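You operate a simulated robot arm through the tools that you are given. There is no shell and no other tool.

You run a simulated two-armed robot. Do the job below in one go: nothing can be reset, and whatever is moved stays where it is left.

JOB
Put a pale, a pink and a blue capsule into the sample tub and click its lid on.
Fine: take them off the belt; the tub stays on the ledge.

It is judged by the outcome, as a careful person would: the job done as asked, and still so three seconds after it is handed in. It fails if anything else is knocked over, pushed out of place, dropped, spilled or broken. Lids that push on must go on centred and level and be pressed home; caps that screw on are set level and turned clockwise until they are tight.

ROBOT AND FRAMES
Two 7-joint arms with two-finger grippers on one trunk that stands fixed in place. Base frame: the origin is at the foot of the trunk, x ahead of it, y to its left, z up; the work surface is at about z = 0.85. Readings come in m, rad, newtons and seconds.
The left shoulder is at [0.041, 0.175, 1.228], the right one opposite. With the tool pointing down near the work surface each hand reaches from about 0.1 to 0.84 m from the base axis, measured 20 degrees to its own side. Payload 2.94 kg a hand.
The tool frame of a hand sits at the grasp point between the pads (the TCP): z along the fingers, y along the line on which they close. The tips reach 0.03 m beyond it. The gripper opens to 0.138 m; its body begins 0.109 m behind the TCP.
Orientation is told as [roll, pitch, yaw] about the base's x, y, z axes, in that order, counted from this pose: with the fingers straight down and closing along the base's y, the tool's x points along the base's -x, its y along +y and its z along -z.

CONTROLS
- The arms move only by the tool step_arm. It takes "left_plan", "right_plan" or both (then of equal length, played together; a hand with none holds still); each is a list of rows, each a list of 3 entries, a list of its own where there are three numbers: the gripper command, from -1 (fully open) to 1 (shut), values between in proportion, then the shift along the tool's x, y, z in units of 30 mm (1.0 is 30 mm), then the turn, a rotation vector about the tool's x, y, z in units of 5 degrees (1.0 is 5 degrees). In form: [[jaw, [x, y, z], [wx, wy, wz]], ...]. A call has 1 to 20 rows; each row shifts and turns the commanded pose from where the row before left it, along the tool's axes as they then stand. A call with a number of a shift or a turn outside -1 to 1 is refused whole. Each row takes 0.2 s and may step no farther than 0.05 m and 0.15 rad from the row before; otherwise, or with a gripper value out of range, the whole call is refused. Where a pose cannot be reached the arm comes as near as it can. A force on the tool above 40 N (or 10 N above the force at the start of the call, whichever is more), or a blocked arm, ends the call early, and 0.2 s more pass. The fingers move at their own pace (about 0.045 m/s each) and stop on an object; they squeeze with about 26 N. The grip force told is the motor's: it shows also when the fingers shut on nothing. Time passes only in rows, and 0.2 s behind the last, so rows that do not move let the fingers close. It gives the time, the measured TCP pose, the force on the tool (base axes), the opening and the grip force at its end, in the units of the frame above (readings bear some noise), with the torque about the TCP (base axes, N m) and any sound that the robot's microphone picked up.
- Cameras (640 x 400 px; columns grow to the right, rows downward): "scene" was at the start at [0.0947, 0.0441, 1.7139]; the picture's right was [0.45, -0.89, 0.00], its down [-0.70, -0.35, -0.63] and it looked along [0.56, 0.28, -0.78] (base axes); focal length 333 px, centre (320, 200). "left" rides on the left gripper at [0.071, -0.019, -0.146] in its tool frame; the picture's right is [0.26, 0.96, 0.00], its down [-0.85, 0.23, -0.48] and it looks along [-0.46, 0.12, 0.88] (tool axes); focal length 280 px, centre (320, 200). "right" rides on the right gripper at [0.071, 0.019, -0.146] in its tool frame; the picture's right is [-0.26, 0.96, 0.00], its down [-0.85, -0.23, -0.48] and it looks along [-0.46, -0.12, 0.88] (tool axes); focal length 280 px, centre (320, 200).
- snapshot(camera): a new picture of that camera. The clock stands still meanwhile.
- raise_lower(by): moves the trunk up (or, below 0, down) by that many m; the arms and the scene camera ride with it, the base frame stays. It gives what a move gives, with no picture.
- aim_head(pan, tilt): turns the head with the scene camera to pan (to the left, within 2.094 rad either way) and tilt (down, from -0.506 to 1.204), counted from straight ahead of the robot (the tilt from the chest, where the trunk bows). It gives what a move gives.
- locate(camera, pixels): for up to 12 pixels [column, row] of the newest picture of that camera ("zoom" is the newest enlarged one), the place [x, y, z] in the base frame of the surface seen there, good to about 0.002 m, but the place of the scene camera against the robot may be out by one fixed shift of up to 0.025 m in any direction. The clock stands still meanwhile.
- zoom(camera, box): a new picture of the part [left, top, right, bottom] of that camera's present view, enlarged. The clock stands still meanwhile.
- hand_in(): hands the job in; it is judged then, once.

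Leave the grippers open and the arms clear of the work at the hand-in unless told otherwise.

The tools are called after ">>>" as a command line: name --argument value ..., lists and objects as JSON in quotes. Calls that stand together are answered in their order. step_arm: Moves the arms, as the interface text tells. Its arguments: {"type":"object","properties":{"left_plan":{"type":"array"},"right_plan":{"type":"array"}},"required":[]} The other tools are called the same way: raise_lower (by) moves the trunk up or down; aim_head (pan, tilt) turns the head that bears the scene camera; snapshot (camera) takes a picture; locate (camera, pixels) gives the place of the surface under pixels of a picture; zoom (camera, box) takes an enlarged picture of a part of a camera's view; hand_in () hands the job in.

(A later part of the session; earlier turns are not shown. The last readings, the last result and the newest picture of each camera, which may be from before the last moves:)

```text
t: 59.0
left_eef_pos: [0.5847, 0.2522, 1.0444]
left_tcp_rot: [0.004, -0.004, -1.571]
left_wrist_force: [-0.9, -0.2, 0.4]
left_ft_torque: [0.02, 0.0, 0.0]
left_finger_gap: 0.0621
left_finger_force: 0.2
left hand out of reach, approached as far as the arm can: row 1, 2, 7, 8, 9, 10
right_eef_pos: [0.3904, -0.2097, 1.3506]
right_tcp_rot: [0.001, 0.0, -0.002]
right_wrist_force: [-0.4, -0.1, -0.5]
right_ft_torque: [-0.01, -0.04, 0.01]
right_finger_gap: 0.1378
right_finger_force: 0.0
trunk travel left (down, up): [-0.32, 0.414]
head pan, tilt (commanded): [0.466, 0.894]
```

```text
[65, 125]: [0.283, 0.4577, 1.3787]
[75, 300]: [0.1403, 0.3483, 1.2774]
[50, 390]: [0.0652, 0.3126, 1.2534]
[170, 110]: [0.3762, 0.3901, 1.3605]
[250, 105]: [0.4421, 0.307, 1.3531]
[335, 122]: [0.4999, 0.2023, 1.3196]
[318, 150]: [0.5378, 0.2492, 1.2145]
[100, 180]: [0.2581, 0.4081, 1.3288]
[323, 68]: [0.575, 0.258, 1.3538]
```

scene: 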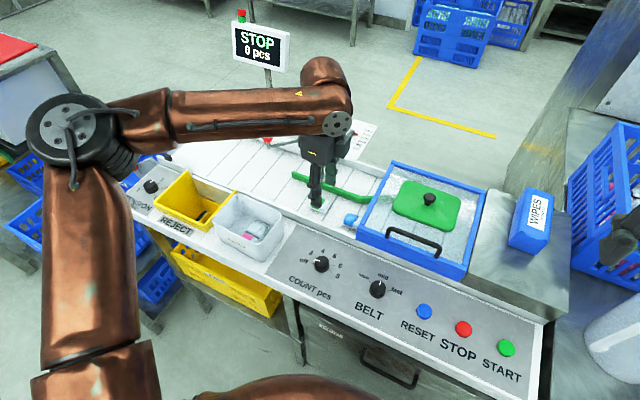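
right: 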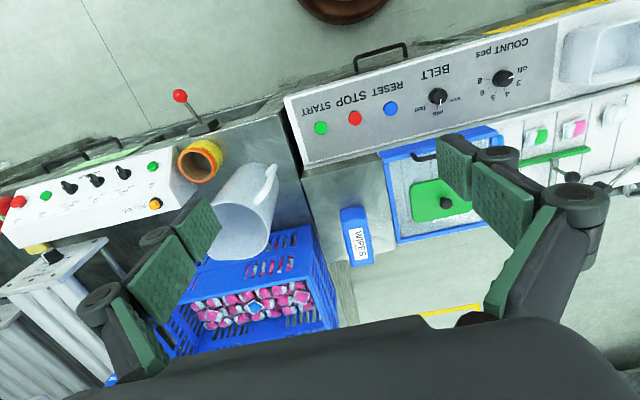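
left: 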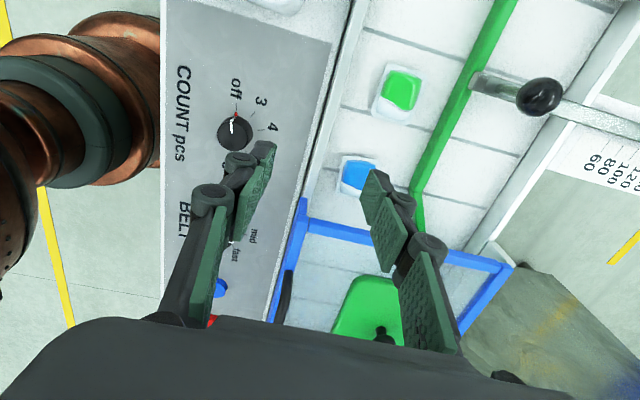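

The elbow is only bent about 90°, so this isn't full stretch; the −90° yaw or the present posture is limiting. I'll turn back to yaw 0 while rising a little, restore the trunk to its original height, and test the reach there.

>>> step_arm --left_plan '[[0.1, [0, -0.4, -0.5], [0, 0, -1]], [0.1, [0, -0.4, -0.5], [0, 0, -1]], [0.1, [0, 0, -0.5], [0, 0, -1]], [0.1, [0, 0, -0.5], [0, 0, -1]], [0.1, [0, 0, 0], [0, 0, -1]], [0.1, [0, 0, 0], [0, 0, -1]], [0.1, [0, 0, 0], [0, 0, -1]], [0.1, [0, 0, 0], [0, 0, -1]], [0.1, [0, 0, 0], [0, 0, -1]], [0.1, [0, 0, 0], [0, 0, -1]], [0.1, [0, 0, 0], [0, 0, -1]], [0.1, [0, 0, 0], [0, 0, -1]], [0.1, [0, 0, 0], [0, 0, -1]], [0.1, [0, 0, 0], [0, 0, -1]], [0.1, [0, 0, 0], [0, 0, -1]], [0.1, [0, 0, 0], [0, 0, -1]], [0.1, [0, 0, 0], [0, 0, -1]], [0.1, [0, 0, 0], [0, 0, -1]]]'

>>> raise_lower --by 0.08

>>> snapshot --camera "scene"

```text
t: 62.8
left_eef_pos: [0.5609, 0.2506, 1.1054]
left_tcp_rot: [0.0, -0.001, 0.001]
left_wrist_force: [0.9, -0.2, 0.0]
left_ft_torque: [0.01, 0.03, 0.02]
left_finger_gap: 0.0622
left_finger_force: 0.0
right_eef_pos: [0.3912, -0.2107, 1.3506]
right_tcp_rot: [0.002, 0.003, 0.0]
right_wrist_force: [-0.5, 0.2, -0.1]
right_ft_torque: [0.0, -0.02, 0.02]
right_finger_gap: 0.138
right_finger_force: 0.1
trunk travel left (down, up): [-0.32, 0.414]
head pan, tilt (commanded): [0.466, 0.894]
```

```text
t: 63.9
left_eef_pos: [0.5556, 0.2502, 1.1914]
left_tcp_rot: [-0.002, -0.015, 0.002]
left_wrist_force: [0.3, -0.6, 0.1]
left_ft_torque: [-0.01, 0.02, -0.03]
left_finger_gap: 0.0619
left_finger_force: 0.1
right_eef_pos: [0.3916, -0.2097, 1.4297]
right_tcp_rot: [0.0, 0.002, 0.0]
right_wrist_force: [-0.4, -0.7, -1.1]
right_ft_torque: [0.0, 0.05, -0.02]
right_finger_gap: 0.1381
right_finger_force: 0.0
trunk travel left (down, up): [-0.4, 0.334]
head pan, tilt (commanded): [0.466, 0.894]
```

```text
taken
```

scene: 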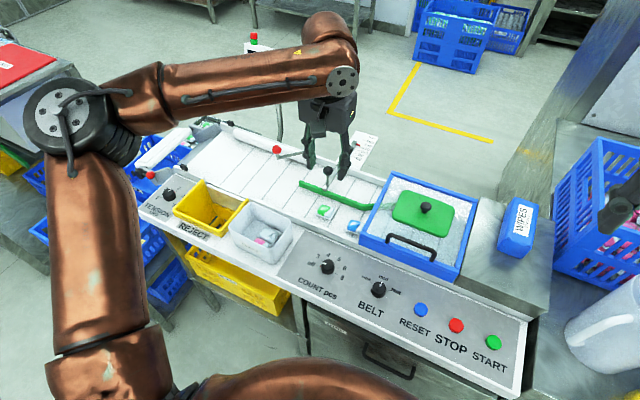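

Trunk is back to its original height. Testing the upright reach toward (0.65, 0.22, 0.99) at yaw 0.

>>> step_arm --left_plan '[[0.1, [-0.396, -0.125, 0.834], [0, 0, 0]], [0.1, [-0.396, -0.125, 0.834], [0, 0, 0]], [0.1, [-0.396, -0.125, 0.834], [0, 0, 0]], [0.1, [-0.396, -0.125, 0.834], [0, 0, 0]], [0.1, [-0.396, -0.125, 0.834], [0, 0, 0]], [0.1, [-0.396, -0.125, 0.834], [0, 0, 0]], [0.1, [-0.396, -0.125, 0.834], [0, 0, 0]], [0.1, [-0.396, -0.125, 0.834], [0, 0, 0]], [0.1, [0, 0, 0], [0, 0, 0]]]'

>>> snapshot --camera "scene"

```text
t: 65.9
left_eef_pos: [0.5579, 0.2513, 1.1837]
left_tcp_rot: [-0.002, -0.018, 0.0]
left_wrist_force: [-0.1, -0.1, -1.1]
left_ft_torque: [-0.01, -0.01, 0.01]
left_finger_gap: 0.0622
left_finger_force: 0.1
left hand out of reach, approached as far as the arm can: row 1, 2, 3, 4, 5, 6, 7, 8
right_eef_pos: [0.391, -0.2108, 1.4304]
right_tcp_rot: [0.002, 0.001, 0.0]
right_wrist_force: [-0.1, 0.1, -0.4]
right_ft_torque: [-0.02, 0.0, 0.02]
right_finger_gap: 0.1381
right_finger_force: 0.0
trunk travel left (down, up): [-0.4, 0.334]
head pan, tilt (commanded): [0.466, 0.894]
```

```text
taken
```

scene: 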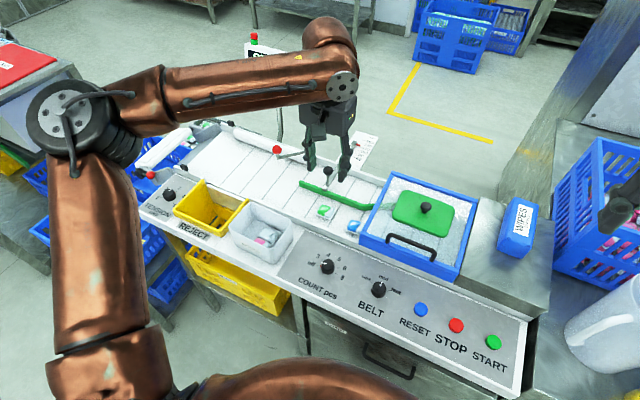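

The arm is now locked against some joint limit in this elbow-out posture. I'll back it out toward the start pose to regain a good posture before trying another approach.

>>> step_arm --left_plan '[[0.1, [0.3, 0.5, -0.3], [0, 0.07, 0]], [0.1, [0.3, 0.7, -0.3], [0, 0, 0]], [0.1, [0.3, 0.8, -0.3], [0, 0, 0]], [0.1, [0.3, 0.9, -0.3], [0, 0, 0]], [0.1, [0.3, 0.9, -0.3], [0, 0, 0]], [0.1, [0.3, 0.9, -0.3], [0, 0, 0]], [0.1, [0.3, 0.9, -0.3], [0, 0, 0]], [0.1, [0.3, 0.9, -0.3], [0, 0, 0]], [0.1, [0.3, 0.9, -0.1], [0, 0, 0]], [0.1, [0.3, 0.9, 0], [0, 0, 0]], [0.1, [0, 0.5, 0], [0, 0, 0]], [0.1, [0, 0.5, 0], [0, 0, 0]]]'

>>> snapshot --camera "scene"

```text
t: 68.5
left_eef_pos: [0.4662, 0.5304, 1.2585]
left_tcp_rot: [-0.002, -0.011, -0.001]
left_wrist_force: [0.0, -0.5, 0.1]
left_ft_torque: [-0.03, -0.03, 0.03]
left_finger_gap: 0.0623
left_finger_force: 0.0
right_eef_pos: [0.3905, -0.2092, 1.4315]
right_tcp_rot: [0.0, -0.001, 0.0]
right_wrist_force: [0.0, 0.2, 0.3]
right_ft_torque: [-0.04, 0.0, 0.02]
right_finger_gap: 0.138
right_finger_force: 0.1
trunk travel left (down, up): [-0.4, 0.334]
head pan, tilt (commanded): [0.466, 0.894]
```

```text
taken
```

scene: 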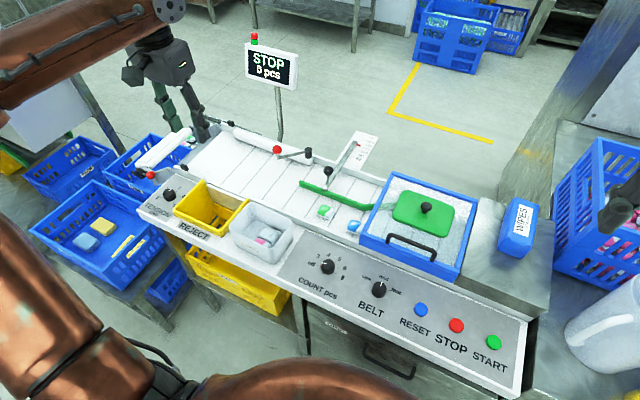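

Back at a home-like posture. I'll test how far it can stretch forward at a height level with the shoulder (wrist high), at y≈0.45.

>>> step_arm --left_plan '[[0.1, [-0.8, -0.3, 0.2], [0, 0, 0]], [0.1, [-0.8, -0.3, 0.2], [0, 0, 0]], [0.1, [-0.8, -0.3, 0.2], [0, 0, 0]], [0.1, [-0.8, -0.3, 0.2], [0, 0, 0]], [0.1, [-0.8, -0.3, 0.2], [0, 0, 0]], [0.1, [-0.8, -0.3, 0.2], [0, 0, 0]], [0.1, [-0.8, -0.3, 0.2], [0, 0, 0]], [0.1, [-0.8, -0.3, 0.2], [0, 0, 0]], [0.1, [0, 0, 0], [0, 0, 0]]]'

>>> aim_head --pan 0.9 --tilt 0.5

>>> snapshot --camera "scene"

```text
t: 70.5
left_eef_pos: [0.6297, 0.463, 1.2078]
left_tcp_rot: [-0.002, -0.01, 0.002]
left_wrist_force: [0.5, 0.7, -0.3]
left_ft_torque: [-0.01, -0.01, 0.03]
left_finger_gap: 0.0624
left_finger_force: 0.1
left hand out of reach, approached as far as the arm can: row 7, 8
right_eef_pos: [0.3904, -0.2084, 1.4311]
right_tcp_rot: [0.001, 0.001, 0.001]
right_wrist_force: [1.0, 0.1, 0.7]
right_ft_torque: [-0.05, 0.01, 0.02]
right_finger_gap: 0.1382
right_finger_force: 0.0
trunk travel left (down, up): [-0.4, 0.334]
head pan, tilt (commanded): [0.466, 0.894]
```

```text
t: 71.4
left_eef_pos: [0.6291, 0.462, 1.2105]
left_tcp_rot: [-0.003, -0.012, 0.002]
left_wrist_force: [0.1, 0.7, 0.7]
left_ft_torque: [0.02, -0.01, 0.03]
left_finger_gap: 0.0622
left_finger_force: 0.1
right_eef_pos: [0.3903, -0.2097, 1.4309]
right_tcp_rot: [0.002, 0.003, -0.001]
right_wrist_force: [-0.3, 0.8, -0.6]
right_ft_torque: [0.01, 0.01, 0.0]
right_finger_gap: 0.1381
right_finger_force: 0.0
trunk travel left (down, up): [-0.4, 0.334]
head pan, tilt (commanded): [0.901, 0.499]
```

```text
taken
```

scene: 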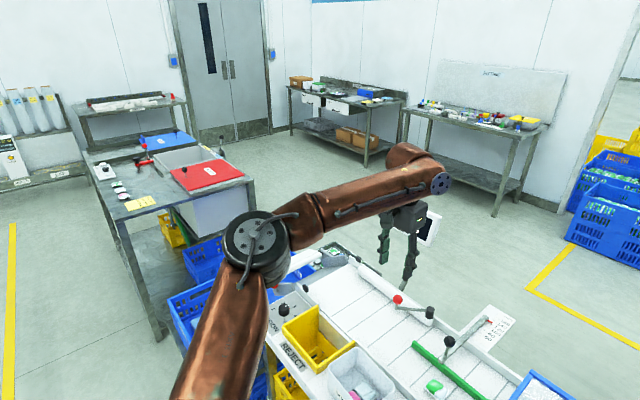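

>>> locate --camera "scene" --pixels '[[255, 245], [232, 320], [300, 215], [370, 190], [437, 183], [405, 160], [405, 215], [225, 380], [415, 255]]'

```text
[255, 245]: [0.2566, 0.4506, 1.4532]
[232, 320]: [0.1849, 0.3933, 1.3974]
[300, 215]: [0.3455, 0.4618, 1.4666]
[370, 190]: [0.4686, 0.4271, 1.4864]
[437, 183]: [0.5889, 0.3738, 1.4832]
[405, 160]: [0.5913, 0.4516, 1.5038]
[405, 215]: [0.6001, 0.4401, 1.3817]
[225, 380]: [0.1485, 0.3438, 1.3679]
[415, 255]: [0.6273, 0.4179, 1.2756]
```

The elbow seems pinned near one direction from the shoulder, which suggests a singular posture rather than true reach. I'll look at the shoulder itself to understand the mounting.

>>> aim_head --pan 1.3 --tilt 1.1

>>> snapshot --camera "scene"

```text
t: 72.4
left_eef_pos: [0.6281, 0.461, 1.2091]
left_tcp_rot: [-0.002, -0.012, 0.002]
left_wrist_force: [0.2, -0.7, 0.1]
left_ft_torque: [0.04, -0.05, 0.02]
left_finger_gap: 0.0622
left_finger_force: 0.1
right_eef_pos: [0.3891, -0.2094, 1.4319]
right_tcp_rot: [0.001, 0.002, 0.0]
right_wrist_force: [0.3, 0.4, 0.3]
right_ft_torque: [0.02, -0.02, 0.0]
right_finger_gap: 0.138
right_finger_force: 0.2
trunk travel left (down, up): [-0.4, 0.334]
head pan, tilt (commanded): [1.3, 1.1]
```

```text
taken
```

scene: 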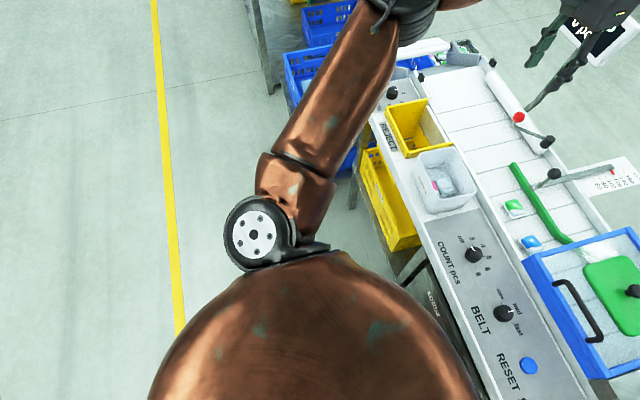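

>>> locate --camera "scene" --pixels '[[255, 233], [290, 185], [300, 150], [330, 100], [365, 50], [320, 240], [300, 260], [345, 330], [260, 330], [395, 5], [300, 215]]'

```text
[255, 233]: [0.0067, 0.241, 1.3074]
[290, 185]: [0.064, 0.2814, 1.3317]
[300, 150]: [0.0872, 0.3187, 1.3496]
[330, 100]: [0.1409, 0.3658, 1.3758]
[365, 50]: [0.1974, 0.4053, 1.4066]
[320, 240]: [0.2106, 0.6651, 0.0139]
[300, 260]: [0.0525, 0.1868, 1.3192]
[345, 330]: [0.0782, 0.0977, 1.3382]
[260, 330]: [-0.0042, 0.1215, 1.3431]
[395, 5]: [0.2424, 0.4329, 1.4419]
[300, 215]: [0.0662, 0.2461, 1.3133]
```

The numbers fit an elbow pinned at one point (about shoulder + (0.28, 0.26, 0.16)) in every stuck case, so I need the elbow to pass around that point, lower and outboard. I'll back off, keep the head on the arm, and lower the hand close in first before stretching forward.

>>> step_arm --left_plan '[[0.1, [0.8, 0.2, 0], [0, 0.13, 0]], [0.1, [0.9, 0.3, 0], [0, 0, 0]], [0.1, [0.9, 0.3, 0], [0, 0, 0]], [0.1, [0.9, 0.3, 0], [0, 0, 0]], [0.1, [0.9, 0.3, 0], [0, 0, 0]], [0.1, [0.9, 0.3, 0], [0, 0, 0]], [0.1, [0.9, 0.3, 0], [0, 0, 0]], [0.1, [0.5, 0.3, 0.3], [0, 0, 0]], [0.1, [0.2, 0, 0.9], [0, 0, 0]], [0.1, [0, 0, 0.9], [0, 0, 0]], [0.1, [0, 0, 0.9], [0, 0, 0]], [0.1, [0, 0, 0.9], [0, 0, 0]], [0.1, [0, 0, 0], [0, 0, 0]]]'

>>> aim_head --pan 1.0 --tilt 0.75

>>> snapshot --camera "scene"

```text
t: 75.2
left_eef_pos: [0.4216, 0.5285, 1.0929]
left_tcp_rot: [0.0, 0.0, 0.003]
left_wrist_force: [1.2, -0.2, 0.4]
left_ft_torque: [-0.01, -0.02, 0.01]
left_finger_gap: 0.0624
left_finger_force: 0.1
right_eef_pos: [0.3907, -0.2105, 1.4296]
right_tcp_rot: [0.002, 0.001, -0.001]
right_wrist_force: [0.1, -0.7, -0.2]
right_ft_torque: [0.06, -0.01, -0.02]
right_finger_gap: 0.1378
right_finger_force: 0.2
trunk travel left (down, up): [-0.4, 0.334]
head pan, tilt (commanded): [1.3, 1.1]
```

```text
t: 76.0
left_eef_pos: [0.4226, 0.5294, 1.0917]
left_tcp_rot: [-0.001, 0.001, 0.001]
left_wrist_force: [-0.5, 0.3, 0.2]
left_ft_torque: [0.03, 0.01, 0.0]
left_finger_gap: 0.0622
left_finger_force: 0.0
right_eef_pos: [0.3901, -0.2098, 1.4313]
right_tcp_rot: [0.001, 0.001, 0.001]
right_wrist_force: [0.3, -0.4, -0.2]
right_ft_torque: [0.02, 0.02, -0.01]
right_finger_gap: 0.1383
right_finger_force: 0.1
trunk travel left (down, up): [-0.4, 0.334]
head pan, tilt (commanded): [1.0, 0.75]
```

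```text
taken
```

scene: 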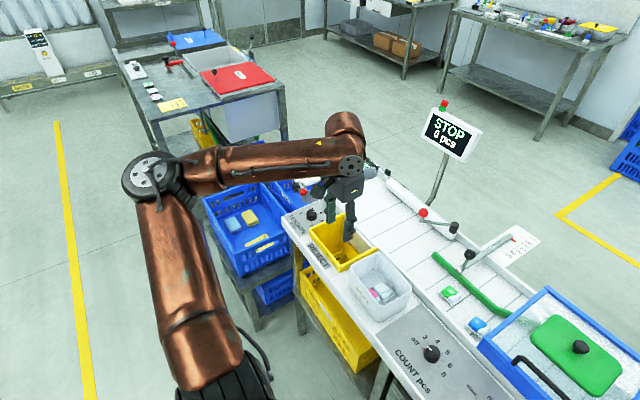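

>>> locate --camera "scene" --pixels '[[152, 172], [165, 220], [190, 290], [205, 340], [260, 165], [350, 165], [345, 125], [215, 380], [340, 190]]'

```text
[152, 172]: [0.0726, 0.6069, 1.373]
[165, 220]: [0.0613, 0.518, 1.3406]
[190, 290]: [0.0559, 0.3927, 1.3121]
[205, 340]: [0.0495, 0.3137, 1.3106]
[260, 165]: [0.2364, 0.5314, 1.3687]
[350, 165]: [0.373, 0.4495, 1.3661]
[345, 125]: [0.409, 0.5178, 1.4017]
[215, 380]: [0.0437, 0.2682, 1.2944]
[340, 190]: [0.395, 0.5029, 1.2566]
```

The elbow is now straight outboard. I'll raise the trunk 0.25 m and bring the hand back down, which should drop the elbow relative to the shoulder, and look again.

>>> raise_lower --by 0.25

>>> step_arm --left_plan '[[0.1, [0, 0, 0.9], [0, 0, 0]], [0.1, [0, 0, 0.9], [0, 0, 0]], [0.1, [0, 0, 0.9], [0, 0, 0]], [0.1, [0, 0, 0.9], [0, 0, 0]], [0.1, [0, 0, 0.9], [0, 0, 0]], [0.1, [0, 0, 0.9], [0, 0, 0]], [0.1, [0, 0, 0.9], [0, 0, 0]], [0.1, [0, 0, 0.9], [0, 0, 0]], [0.1, [0, 0, 0.9], [0, 0, 0]], [0.1, [0, 0, 0], [0, 0, 0]]]'

>>> snapshot --camera "scene"

```text
t: 78.6
left_eef_pos: [0.423, 0.5297, 1.3409]
left_tcp_rot: [-0.002, 0.002, 0.002]
left_wrist_force: [0.4, -0.5, -0.4]
left_ft_torque: [0.01, 0.03, 0.01]
left_finger_gap: 0.0623
left_finger_force: 0.0
right_eef_pos: [0.3901, -0.2089, 1.6807]
right_tcp_rot: [0.002, 0.002, 0.0]
right_wrist_force: [1.2, -1.0, 1.3]
right_ft_torque: [0.01, 0.01, -0.04]
right_finger_gap: 0.138
right_finger_force: 0.1
trunk travel left (down, up): [-0.65, 0.084]
head pan, tilt (commanded): [1.0, 0.75]
```

```text
t: 80.8
left_eef_pos: [0.4206, 0.5304, 1.0984]
left_tcp_rot: [0.002, 0.002, 0.002]
left_wrist_force: [-1.1, 0.0, 0.4]
left_ft_torque: [0.0, 0.0, 0.02]
left_finger_gap: 0.062
left_finger_force: 0.0
right_eef_pos: [0.3908, -0.2091, 1.6816]
right_tcp_rot: [0.003, -0.001, -0.001]
right_wrist_force: [-0.2, 0.0, -0.1]
right_ft_torque: [-0.01, -0.02, 0.0]
right_finger_gap: 0.1381
right_finger_force: 0.1
trunk travel left (down, up): [-0.65, 0.084]
head pan, tilt (commanded): [1.0, 0.75]
```

```text
taken
```

scene: 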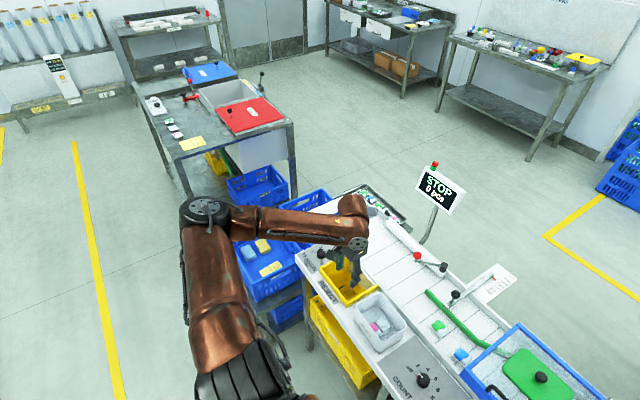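

>>> locate --camera "scene" --pixels '[[203, 208], [210, 255], [225, 320], [265, 222], [355, 243], [350, 205]]'

```text
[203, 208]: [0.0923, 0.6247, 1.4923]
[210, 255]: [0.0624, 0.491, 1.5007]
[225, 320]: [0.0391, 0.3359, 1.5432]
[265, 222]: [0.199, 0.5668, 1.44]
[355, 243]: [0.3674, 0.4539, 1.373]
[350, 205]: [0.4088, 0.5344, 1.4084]
```

The elbow is now level with the shoulder and outboard. Testing a forward stretch from here at constant height.

>>> step_arm --left_plan '[[0.1, [-0.8, -0.1, 0], [0, 0, 0]], [0.1, [-0.8, -0.1, 0], [0, 0, 0]], [0.1, [-0.8, -0.1, 0], [0, 0, 0]], [0.1, [-0.8, -0.1, 0], [0, 0, 0]], [0.1, [-0.8, -0.1, 0], [0, 0, 0]], [0.1, [-0.8, -0.1, 0], [0, 0, 0]], [0.1, [-0.8, -0.1, 0], [0, 0, 0]], [0.1, [-0.8, -0.1, 0], [0, 0, 0]], [0.1, [-0.8, -0.1, 0], [0, 0, 0]], [0.1, [0, 0, 0], [0, 0, 0]]]'

>>> snapshot --camera "scene"

```text
t: 83.0
left_eef_pos: [0.6374, 0.5032, 1.0998]
left_tcp_rot: [-0.002, 0.0, 0.001]
left_wrist_force: [-0.5, 0.6, -0.6]
left_ft_torque: [-0.02, -0.05, 0.0]
left_finger_gap: 0.0621
left_finger_force: 0.2
right_eef_pos: [0.3902, -0.2095, 1.6806]
right_tcp_rot: [0.001, 0.001, 0.0]
right_wrist_force: [-0.5, 0.5, 1.0]
right_ft_torque: [-0.07, 0.0, -0.01]
right_finger_gap: 0.1381
right_finger_force: 0.1
trunk travel left (down, up): [-0.65, 0.084]
head pan, tilt (commanded): [1.0, 0.75]
```

```text
taken
```

scene: 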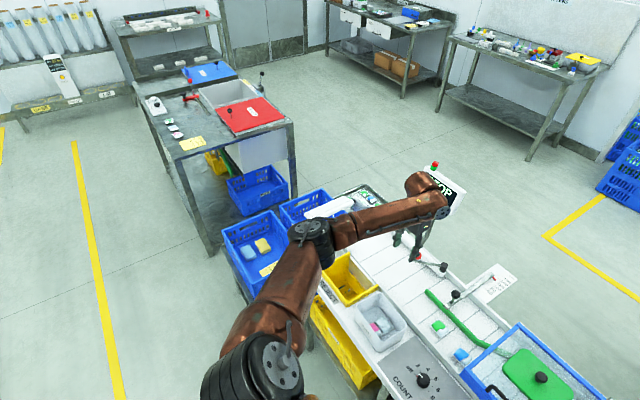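

That worked: the arm now stretches to (0.637, 0.503, 1.10) with the elbow low. I'll check the elbow height and then move inward toward the blue capsule at this height.

>>> locate --camera "scene" --pixels '[[312, 228], [300, 265], [320, 255], [270, 320], [375, 220], [440, 200]]'

>>> step_arm --left_plan '[[0.1, [0, -0.8, 0], [0, 0, 0]], [0.1, [0, -0.8, 0], [0, 0, 0]], [0.1, [0, -0.8, 0], [0, 0, 0]], [0.1, [0, -0.8, 0], [0, 0, 0]], [0.1, [0, -0.8, 0], [0, 0, 0]], [0.1, [0, -0.8, 0], [0, 0, 0]], [0.1, [0, -0.8, 0], [0, 0, 0]], [0.1, [0, -0.8, 0], [0, 0, 0]], [0.1, [0, -0.8, 0], [0, 0, 0]], [0.1, [0, -0.8, 0], [0, 0, 0]], [0.1, [0, 0, 0], [0, 0, 0]]]'

>>> aim_head --pan 0.6 --tilt 0.85

>>> snapshot --camera "scene"

```text
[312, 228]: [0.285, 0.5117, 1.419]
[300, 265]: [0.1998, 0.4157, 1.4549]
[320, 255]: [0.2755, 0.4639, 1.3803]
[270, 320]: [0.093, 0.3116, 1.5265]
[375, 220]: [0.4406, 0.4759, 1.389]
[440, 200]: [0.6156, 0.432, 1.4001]
```

```text
t: 85.4
left_eef_pos: [0.6389, 0.2631, 1.0985]
left_tcp_rot: [-0.003, 0.002, 0.0]
left_wrist_force: [0.9, 0.2, 0.0]
left_ft_torque: [0.01, 0.03, 0.0]
left_finger_gap: 0.0621
left_finger_force: 0.0
right_eef_pos: [0.3908, -0.2097, 1.6819]
right_tcp_rot: [0.0, 0.0, 0.0]
right_wrist_force: [-0.2, 0.2, -0.8]
right_ft_torque: [-0.01, 0.01, -0.05]
right_finger_gap: 0.1379
right_finger_force: 0.2
trunk travel left (down, up): [-0.65, 0.084]
head pan, tilt (commanded): [1.0, 0.75]
```

```text
t: 86.3
left_eef_pos: [0.6393, 0.264, 1.0986]
left_tcp_rot: [0.001, 0.0, 0.002]
left_wrist_force: [0.3, -0.1, 0.5]
left_ft_torque: [-0.02, -0.01, 0.03]
left_finger_gap: 0.062
left_finger_force: 0.0
right_eef_pos: [0.3895, -0.2114, 1.6816]
right_tcp_rot: [0.001, 0.004, 0.002]
right_wrist_force: [-0.3, 0.0, 0.2]
right_ft_torque: [-0.01, 0.02, -0.04]
right_finger_gap: 0.1379
right_finger_force: 0.1
trunk travel left (down, up): [-0.65, 0.084]
head pan, tilt (commanded): [0.6, 0.85]
```

```text
taken
```

scene: 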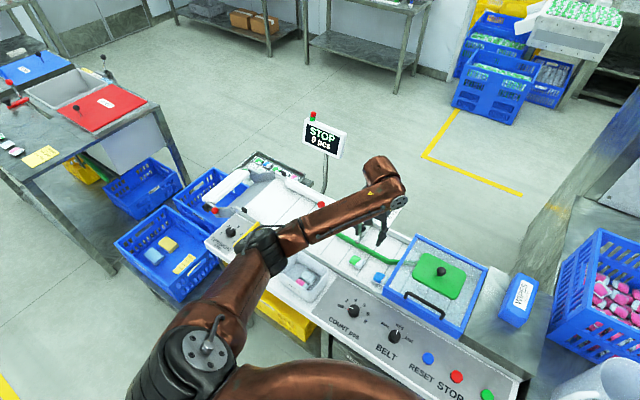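

Good: upright reach is fine in this posture. Now I'll turn the hand 90° again (fingers closing along x) at this safe height.

>>> step_arm --left_plan '[[0.1, [0, 0, 0], [0, 0, 1]], [0.1, [0, 0, 0], [0, 0, 1]], [0.1, [0, 0, 0], [0, 0, 1]], [0.1, [0, 0, 0], [0, 0, 1]], [0.1, [0, 0, 0], [0, 0, 1]], [0.1, [0, 0, 0], [0, 0, 1]], [0.1, [0, 0, 0], [0, 0, 1]], [0.1, [0, 0, 0], [0, 0, 1]], [0.1, [0, 0, 0], [0, 0, 1]], [0.1, [0, 0, 0], [0, 0, 1]], [0.1, [0, 0, 0], [0, 0, 1]], [0.1, [0, 0, 0], [0, 0, 1]], [0.1, [0, 0, 0], [0, 0, 1]], [0.1, [0, 0, 0], [0, 0, 1]], [0.1, [0, 0, 0], [0, 0, 1]], [0.1, [0, 0, 0], [0, 0, 1]], [0.1, [0, 0, 0], [0, 0, 1]], [0.1, [0, 0, 0], [0, 0, 1]]]'

>>> snapshot --camera "left"

>>> snapshot --camera "scene"

```text
t: 90.1
left_eef_pos: [0.6385, 0.2624, 1.1007]
left_tcp_rot: [0.0, -0.002, -1.57]
left_wrist_force: [0.2, 0.1, -0.7]
left_ft_torque: [0.0, 0.0, 0.0]
left_finger_gap: 0.0623
left_finger_force: 0.1
right_eef_pos: [0.3902, -0.2108, 1.6802]
right_tcp_rot: [0.003, 0.002, -0.001]
right_wrist_force: [-1.1, 0.0, 0.3]
right_ft_torque: [-0.03, 0.02, -0.02]
right_finger_gap: 0.1381
right_finger_force: 0.0
trunk travel left (down, up): [-0.65, 0.084]
head pan, tilt (commanded): [0.6, 0.85]
```

```text
taken
```

left: 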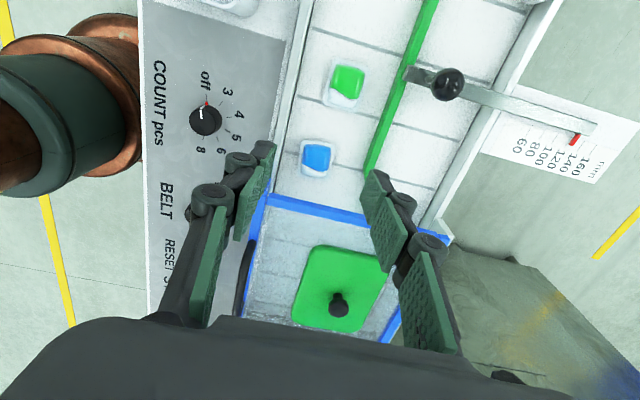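

```text
taken
```

scene: 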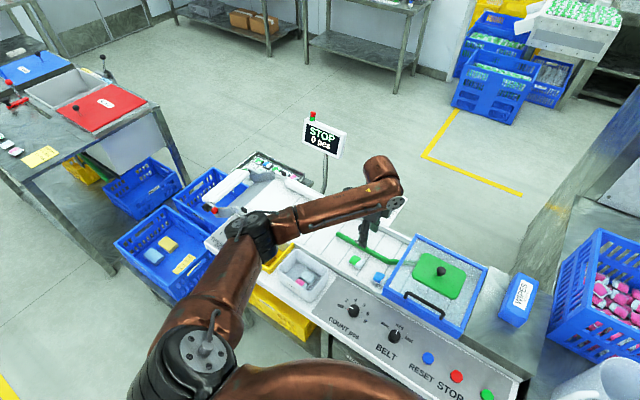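

The hand is at (0.6385, 0.262, 1.10), yaw −90°, upright. Zooming on the blue capsule at (316, 157) and the guard edge below it.

>>> zoom --camera "left" --box '[250, 110, 410, 230]'

>>> locate --camera "zoom" --pixels '[[208, 120], [325, 130], [322, 270], [200, 260], [265, 125], [262, 265], [204, 190], [325, 200], [265, 190], [300, 365], [150, 200], [520, 160]]'

>>> locate --camera "left" --pixels '[[290, 140], [284, 150], [300, 60], [375, 150], [320, 205], [300, 210], [340, 222], [270, 200], [410, 232], [338, 303], [250, 275], [345, 265]]'

```text
3.33 times, centred on (330, 170) of left
```

zoom: 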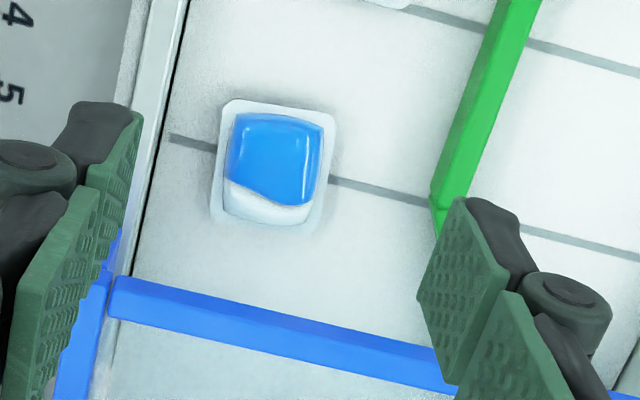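

```text
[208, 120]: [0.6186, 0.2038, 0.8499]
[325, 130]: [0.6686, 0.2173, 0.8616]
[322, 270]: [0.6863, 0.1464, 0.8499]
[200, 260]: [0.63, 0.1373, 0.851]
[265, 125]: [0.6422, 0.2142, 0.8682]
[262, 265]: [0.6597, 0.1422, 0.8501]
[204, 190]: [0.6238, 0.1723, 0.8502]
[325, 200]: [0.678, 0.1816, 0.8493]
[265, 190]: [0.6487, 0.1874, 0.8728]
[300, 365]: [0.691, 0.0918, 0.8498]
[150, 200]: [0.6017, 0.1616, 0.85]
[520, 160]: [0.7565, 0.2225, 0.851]
```

```text
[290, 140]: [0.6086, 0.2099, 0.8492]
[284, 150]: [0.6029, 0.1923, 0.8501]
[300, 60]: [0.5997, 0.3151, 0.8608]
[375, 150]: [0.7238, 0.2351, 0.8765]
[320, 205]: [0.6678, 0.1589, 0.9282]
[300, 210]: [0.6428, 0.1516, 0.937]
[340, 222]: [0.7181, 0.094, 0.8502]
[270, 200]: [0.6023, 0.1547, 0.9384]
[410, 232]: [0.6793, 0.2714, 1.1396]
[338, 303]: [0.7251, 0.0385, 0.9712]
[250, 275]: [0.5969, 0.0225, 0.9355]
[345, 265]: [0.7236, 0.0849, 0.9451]
```

>>> locate --camera "zoom" --pixels '[[232, 103], [332, 117], [316, 226], [215, 212], [280, 107], [325, 170], [265, 222], [222, 160], [115, 290], [300, 320], [130, 278], [440, 360]]'

```text
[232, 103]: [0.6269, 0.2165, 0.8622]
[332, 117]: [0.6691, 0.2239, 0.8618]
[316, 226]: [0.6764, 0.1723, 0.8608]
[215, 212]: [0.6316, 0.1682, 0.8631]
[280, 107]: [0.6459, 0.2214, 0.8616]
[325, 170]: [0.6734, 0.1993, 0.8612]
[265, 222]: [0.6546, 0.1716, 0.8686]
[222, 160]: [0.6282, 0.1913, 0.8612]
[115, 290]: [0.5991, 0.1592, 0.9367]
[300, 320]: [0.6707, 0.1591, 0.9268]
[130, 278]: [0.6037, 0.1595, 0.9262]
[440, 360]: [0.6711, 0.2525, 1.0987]
```

Blue is centred at (0.651, 0.195), turned about +7°; the guard's beam edge is at y≈0.159 and the front wall's inner face at x≈0.602. I'll narrow the opening to 55 mm, go above it at z≈0.98 and turn the hand 7° to match.

>>> step_arm --left_plan '[[0.2, [-0.449, 0.097, 0.8], [0, 0, 0]], [0.2, [-0.449, 0.097, 0.8], [0, 0, 0]], [0.2, [-0.449, 0.097, 0.8], [0, 0, 0]], [0.2, [-0.449, 0.097, 0.8], [0, 0, 0]], [0.2, [-0.449, 0.097, 0.8], [0, 0, 0]], [0.2, [0, 0, 0], [0, 0, -0.7]], [0.2, [0, 0, 0], [0, 0, -0.7]], [0.2, [0, 0, 0], [0, 0, 0]]]'

>>> snapshot --camera "left"

>>> zoom --camera "left" --box '[220, 60, 420, 210]'

```text
t: 91.9
left_eef_pos: [0.6521, 0.1958, 0.9791]
left_tcp_rot: [-0.002, 0.0, -1.446]
left_wrist_force: [-0.1, 0.8, 0.0]
left_ft_torque: [-0.04, 0.02, -0.01]
left_finger_gap: 0.0553
left_finger_force: 0.1
right_eef_pos: [0.3914, -0.2111, 1.6809]
right_tcp_rot: [0.001, 0.001, 0.0]
right_wrist_force: [0.2, -0.2, 0.7]
right_ft_torque: [0.0, 0.03, 0.0]
right_finger_gap: 0.1382
right_finger_force: 0.1
trunk travel left (down, up): [-0.65, 0.084]
head pan, tilt (commanded): [0.6, 0.85]
```

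```text
taken
```

left: 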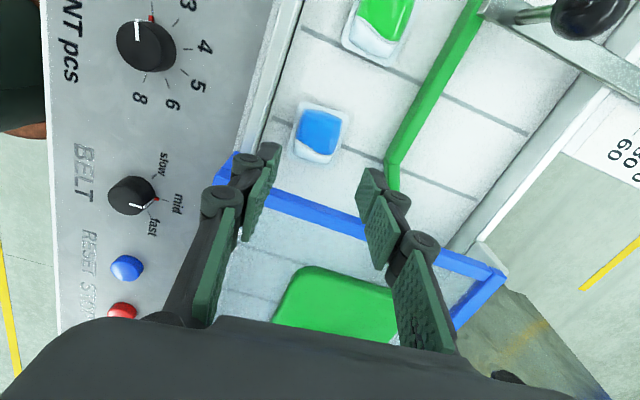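

```text
2.67 times, centred on (320, 135) of left
```

zoom: 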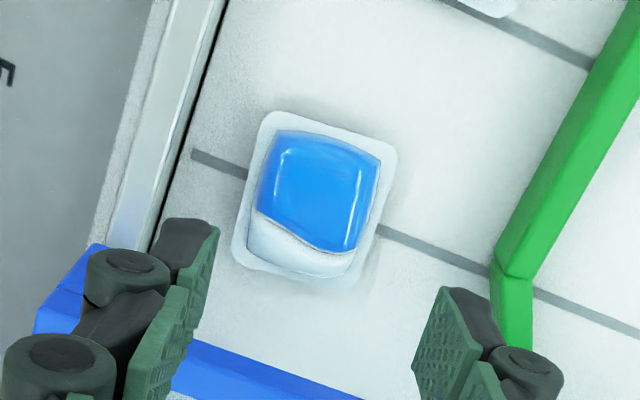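

>>> locate --camera "zoom" --pixels '[[270, 117], [390, 152], [362, 278], [240, 255], [330, 133], [380, 210], [300, 270], [253, 185], [310, 200], [175, 120], [200, 50], [520, 240]]'

```text
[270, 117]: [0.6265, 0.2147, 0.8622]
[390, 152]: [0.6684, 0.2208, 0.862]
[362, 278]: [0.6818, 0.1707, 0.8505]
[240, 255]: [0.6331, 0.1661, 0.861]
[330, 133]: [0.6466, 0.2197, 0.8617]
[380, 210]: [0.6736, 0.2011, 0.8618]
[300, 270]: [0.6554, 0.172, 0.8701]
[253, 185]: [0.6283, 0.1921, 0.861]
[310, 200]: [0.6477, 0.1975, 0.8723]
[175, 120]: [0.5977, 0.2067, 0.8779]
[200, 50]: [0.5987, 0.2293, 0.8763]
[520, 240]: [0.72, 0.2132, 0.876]
```

The hand is centred over the blue capsule (TCP (0.652, 0.196) against (0.651, 0.1945)) and aligned. Descending straight to z≈0.882.

>>> step_arm --left_plan '[[0.2, [0, 0, 0.7], [0, 0, 0]], [0.2, [0, 0, 0.7], [0, 0, 0]], [0.2, [0, 0, 0.6], [0, 0, 0]], [0.2, [0, 0, 0.5], [0, 0, 0]], [0.2, [0, 0, 0.4], [0, 0, 0]], [0.2, [0, 0, 0.3], [0, 0, 0]], [0.2, [0, 0, 0], [0, 0, 0]]]'

>>> zoom --camera "left" --box '[200, 90, 440, 270]'

>>> snapshot --camera "scene"

```text
t: 93.5
left_eef_pos: [0.6523, 0.1955, 0.8827]
left_tcp_rot: [-0.003, 0.0, -1.45]
left_wrist_force: [0.0, 0.0, 0.4]
left_ft_torque: [-0.01, 0.0, -0.01]
left_finger_gap: 0.0552
left_finger_force: 0.0
right_eef_pos: [0.3888, -0.2113, 1.6811]
right_tcp_rot: [0.003, -0.001, 0.0]
right_wrist_force: [0.2, -0.4, 0.8]
right_ft_torque: [0.01, -0.01, -0.02]
right_finger_gap: 0.1381
right_finger_force: 0.1
trunk travel left (down, up): [-0.65, 0.084]
head pan, tilt (commanded): [0.6, 0.85]
```

```text
2.22 times, centred on (320, 180) of left
```

zoom: 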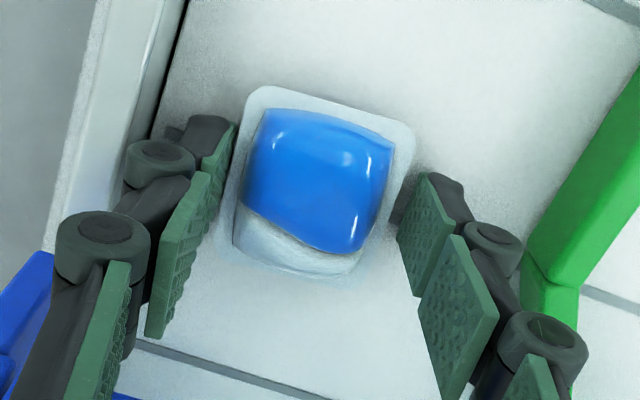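

```text
taken
```

scene: 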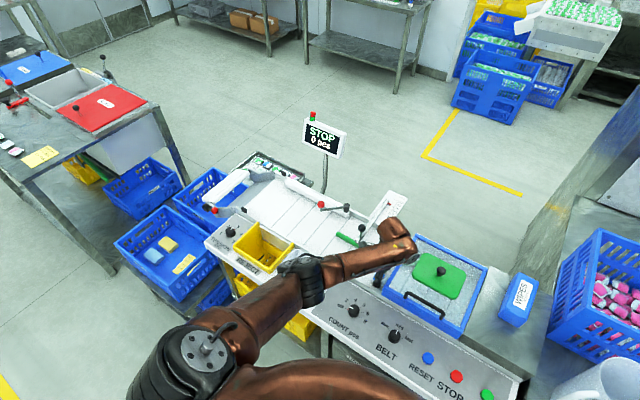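

Fingers are astride the blue capsule with no contact force. The elbow looks low, so I'll check its height before closing.

>>> locate --camera "scene" --pixels '[[308, 275], [320, 300], [290, 270], [345, 262], [400, 235], [230, 320], [330, 250], [385, 262]]'

>>> zoom --camera "scene" --box '[200, 190, 460, 350]'

```text
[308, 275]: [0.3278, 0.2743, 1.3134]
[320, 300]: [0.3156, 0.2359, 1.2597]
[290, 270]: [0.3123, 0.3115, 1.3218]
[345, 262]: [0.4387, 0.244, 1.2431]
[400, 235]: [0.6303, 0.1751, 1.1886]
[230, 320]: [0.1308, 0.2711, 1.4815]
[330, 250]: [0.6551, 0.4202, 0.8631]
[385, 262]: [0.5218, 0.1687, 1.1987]
```

```text
2.46 times, centred on (330, 270) of scene
```

zoom: 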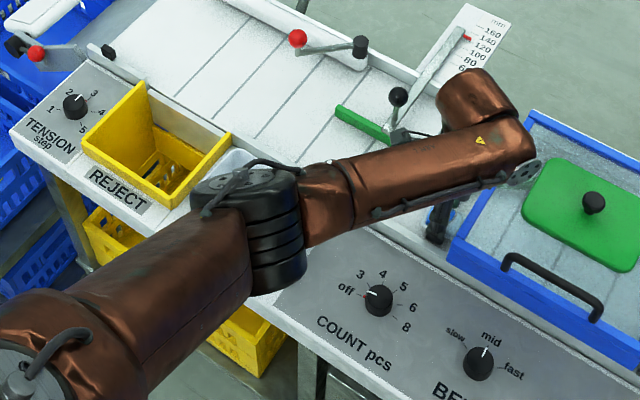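

The elbow is at z≈1.25–1.3, well clear of everything. Lowering 1 mm and closing on the blue capsule, then a slow 25 mm test lift.

>>> step_arm --left_plan '[[0.2, [0, 0, 0.04], [0, 0, 0]], [0.5, [0, 0, 0], [0, 0, 0]], [1, [0, 0, 0], [0, 0, 0]], [1, [0, 0, 0], [0, 0, 0]], [1, [0, 0, 0], [0, 0, 0]], [1, [0, 0, 0], [0, 0, 0]]]'

>>> step_arm --left_plan '[[1, [0, 0, -0.08], [0, 0, 0]], [1, [0, 0, -0.16], [0, 0, 0]], [1, [0, 0, -0.25], [0, 0, 0]], [1, [0, 0, -0.3], [0, 0, 0]], [1, [0, 0, 0], [0, 0, 0]]]'

>>> zoom --camera "left" --box '[200, 90, 440, 270]'

```text
t: 94.9
left_eef_pos: [0.6522, 0.1945, 0.8827]
left_tcp_rot: [-0.003, -0.001, -1.447]
left_wrist_force: [0.5, 0.1, 1.1]
left_ft_torque: [0.0, -0.05, 0.0]
left_finger_gap: 0.0405
left_finger_force: 25.9
right_eef_pos: [0.3899, -0.2104, 1.6819]
right_tcp_rot: [0.002, 0.0, 0.0]
right_wrist_force: [-0.6, 0.5, 0.2]
right_ft_torque: [-0.02, 0.02, 0.0]
right_finger_gap: 0.1382
right_finger_force: 0.1
trunk travel left (down, up): [-0.65, 0.084]
head pan, tilt (commanded): [0.6, 0.85]
```

```text
t: 96.1
left_eef_pos: [0.6521, 0.1959, 0.9068]
left_tcp_rot: [-0.002, 0.001, -1.446]
left_wrist_force: [0.2, -0.4, 0.5]
left_ft_torque: [-0.03, 0.01, 0.0]
left_finger_gap: 0.04
left_finger_force: 26.4
right_eef_pos: [0.391, -0.2105, 1.6815]
right_tcp_rot: [0.002, 0.002, -0.001]
right_wrist_force: [0.5, 1.0, -0.6]
right_ft_torque: [0.0, 0.02, 0.0]
right_finger_gap: 0.1379
right_finger_force: 0.1
trunk travel left (down, up): [-0.65, 0.084]
head pan, tilt (commanded): [0.6, 0.85]
```

```text
2.22 times, centred on (320, 180) of left
```

zoom: 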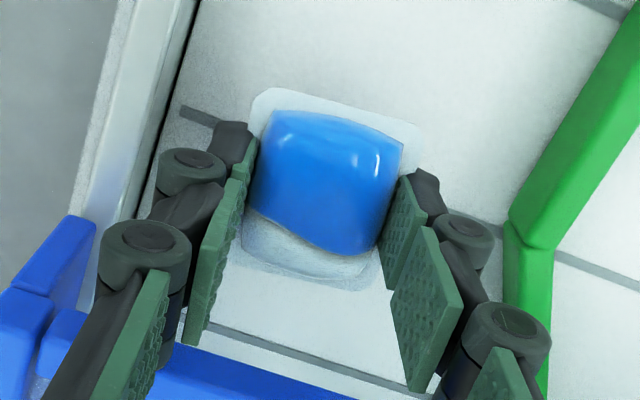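

Blue is held (gap 40 mm). I'll lift to z≈1.04 and turn the hand back to yaw 0.

>>> step_arm --left_plan '[[1, [0, 0, -0.7], [0, 0, 0]], [1, [0, 0, -0.9], [0, 0, 0]], [1, [0, 0, -0.9], [0, 0, 0]], [1, [0, 0, -0.9], [0, 0, 0]], [1, [0, 0, -0.9], [0, 0, 0]], [1, [0, 0, 0], [0, 0, -1]], [1, [0, 0, 0], [0, 0, -1]], [1, [0, 0, 0], [0, 0, -1]], [1, [0, 0, 0], [0, 0, -1]], [1, [0, 0, 0], [0, 0, -1]], [1, [0, 0, 0], [0, 0, -1]], [1, [0, 0, 0], [0, 0, -1]], [1, [0, 0, 0], [0, 0, -1]], [1, [0, 0, 0], [0, 0, -1]], [1, [0, 0, 0], [0, 0, -1]], [1, [0, 0, 0], [0, 0, -1]], [1, [0, 0, 0], [0, 0, -1]], [1, [0, 0, 0], [0, 0, -1]], [1, [0, 0, 0], [0, 0, -1]], [1, [0, 0, 0], [0, 0, -1]]]'

>>> step_arm --left_plan '[[1, [0, 0, 0], [0, 0, -1]], [1, [0, 0, 0], [0, 0, -0.57]], [1, [0.615, 0.804, 0], [0, 0, 0]], [1, [0.615, 0.804, 0], [0, 0, 0]], [1, [0.615, 0.804, 0], [0, 0, 0]], [1, [0.615, 0.804, 0], [0, 0, 0]], [1, [0.615, 0.804, 0], [0, 0, 0]], [1, [0.615, 0.804, 0], [0, 0, 0]], [1, [0.615, 0.804, 0], [0, 0, 0]], [1, [0.615, 0.804, 0], [0, 0, 0]], [1, [0.615, 0.804, 0], [0, 0, 0]], [1, [0, 0, 0], [0, 0, 0]]]'

>>> snapshot --camera "left"

>>> snapshot --camera "scene"

```text
t: 100.3
left_eef_pos: [0.6527, 0.1965, 1.0355]
left_tcp_rot: [0.0, 0.002, -0.136]
left_wrist_force: [-0.3, 0.1, -0.5]
left_ft_torque: [-0.01, -0.01, 0.03]
left_finger_gap: 0.0404
left_finger_force: 25.6
right_eef_pos: [0.3897, -0.211, 1.6815]
right_tcp_rot: [0.001, 0.003, 0.001]
right_wrist_force: [0.2, 0.5, -0.5]
right_ft_torque: [-0.01, 0.02, -0.02]
right_finger_gap: 0.1381
right_finger_force: 0.0
trunk travel left (down, up): [-0.65, 0.084]
head pan, tilt (commanded): [0.6, 0.85]
```

```text
t: 102.9
left_eef_pos: [0.4862, 0.4124, 1.036]
left_tcp_rot: [0.0, 0.001, -0.002]
left_wrist_force: [-0.2, 0.0, -0.7]
left_ft_torque: [0.02, 0.02, -0.01]
left_finger_gap: 0.0402
left_finger_force: 26.1
right_eef_pos: [0.3911, -0.2108, 1.6817]
right_tcp_rot: [0.003, 0.003, -0.001]
right_wrist_force: [0.3, 0.1, -1.0]
right_ft_torque: [0.0, 0.01, -0.01]
right_finger_gap: 0.1378
right_finger_force: 0.1
trunk travel left (down, up): [-0.65, 0.084]
head pan, tilt (commanded): [0.6, 0.85]
```

```text
taken
```

left: 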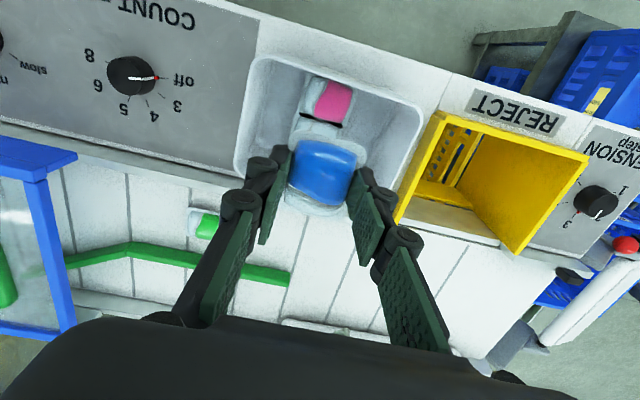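

```text
taken
```

scene: 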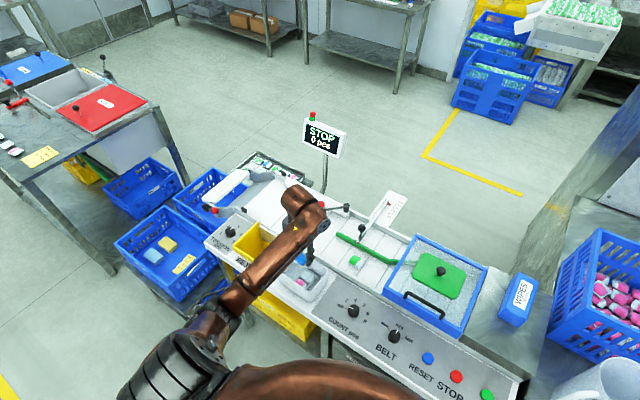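

Blue is over the tub at (0.486, 0.412). Lowering gently to TCP z≈0.912, so that it rests on the two lower capsules.

>>> step_arm --left_plan '[[1, [0, 0, 0.7], [0, 0, 0]], [1, [0, 0, 0.7], [0, 0, 0]], [1, [0, 0, 0.7], [0, 0, 0]], [1, [0, 0, 0.7], [0, 0, 0]], [1, [0, 0, 0.6], [0, 0, 0]], [1, [0, 0, 0.4], [0, 0, 0]], [1, [0, 0, 0.3], [0, 0, 0]], [1, [0, 0, 0], [0, 0, 0]]]'

>>> snapshot --camera "left"

>>> zoom --camera "scene" --box '[220, 180, 400, 320]'

```text
t: 104.7
left_eef_pos: [0.4862, 0.4117, 0.911]
left_tcp_rot: [-0.003, 0.001, -0.002]
left_wrist_force: [-1.1, 1.1, -0.5]
left_ft_torque: [-0.02, 0.0, -0.01]
left_finger_gap: 0.0405
left_finger_force: 25.7
right_eef_pos: [0.3893, -0.2103, 1.6803]
right_tcp_rot: [0.003, 0.001, -0.001]
right_wrist_force: [-0.6, 0.9, 0.2]
right_ft_torque: [0.0, -0.02, 0.01]
right_finger_gap: 0.1385
right_finger_force: 0.0
trunk travel left (down, up): [-0.65, 0.084]
head pan, tilt (commanded): [0.6, 0.85]
```

```text
taken
```

left: 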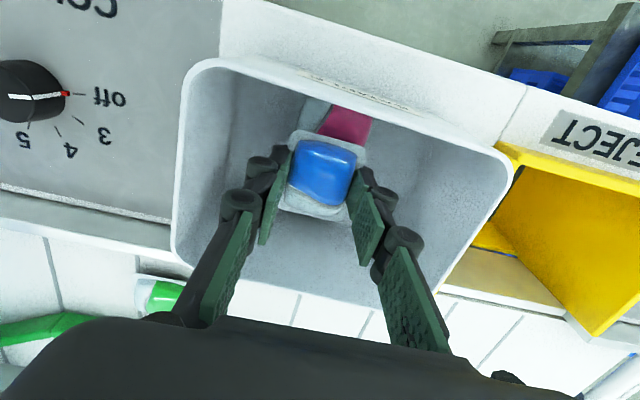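

```text
2.86 times, centred on (310, 250) of scene
```

zoom: 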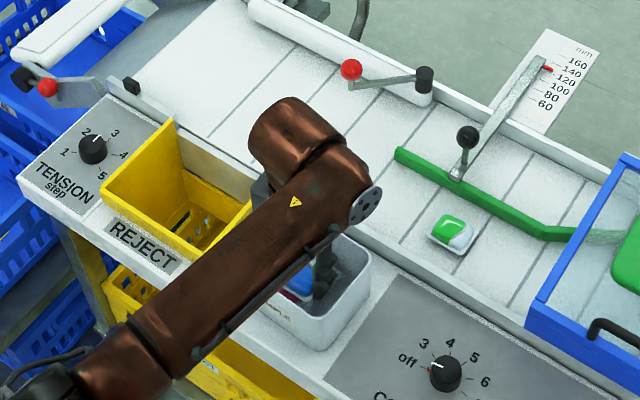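

No contact yet. I'll lower 3 mm more and open to 60 mm to release, then rise straight out.

>>> step_arm --left_plan '[[1, [0, 0, 0.1], [0, 0, 0]], [0.6, [0, 0, 0], [0, 0, 0]], [0.15, [0, 0, 0], [0, 0, 0]], [0.15, [0, 0, 0], [0, 0, 0]], [0.15, [0, 0, 0], [0, 0, 0]], [0.15, [0, 0, -0.3], [0, 0, 0]], [0.15, [0, 0, -0.7], [0, 0, 0]], [0.15, [0, 0, -0.9], [0, 0, 0]], [0.15, [0, 0, -0.9], [0, 0, 0]], [0.15, [0, 0, -0.9], [0, 0, 0]], [0.15, [0, 0, -0.9], [0, 0, 0]]]'

>>> snapshot --camera "left"

>>> zoom --camera "left" --box '[220, 40, 440, 240]'

```text
t: 107.1
left_eef_pos: [0.4872, 0.4143, 1.0467]
left_tcp_rot: [-0.004, 0.003, -0.002]
left_wrist_force: [0.6, -0.3, 0.3]
left_ft_torque: [0.02, -0.04, 0.01]
left_finger_gap: 0.059
left_finger_force: 0.0
right_eef_pos: [0.3891, -0.209, 1.681]
right_tcp_rot: [0.002, 0.0, -0.001]
right_wrist_force: [0.2, -0.6, -0.3]
right_ft_torque: [0.01, -0.01, -0.02]
right_finger_gap: 0.138
right_finger_force: 0.1
trunk travel left (down, up): [-0.65, 0.084]
head pan, tilt (commanded): [0.6, 0.85]
```

```text
taken
```

left: 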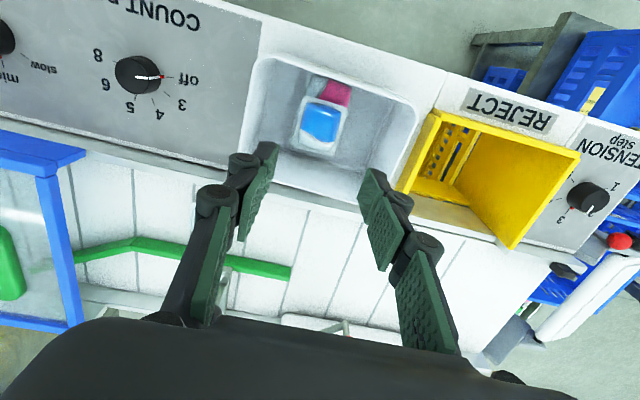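

```text
2.00 times, centred on (330, 140) of left
```

zoom: 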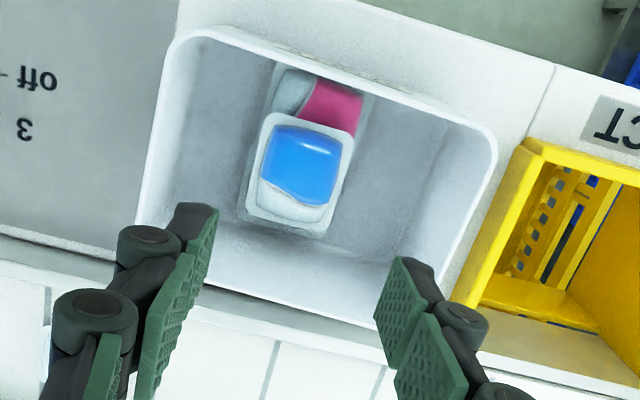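

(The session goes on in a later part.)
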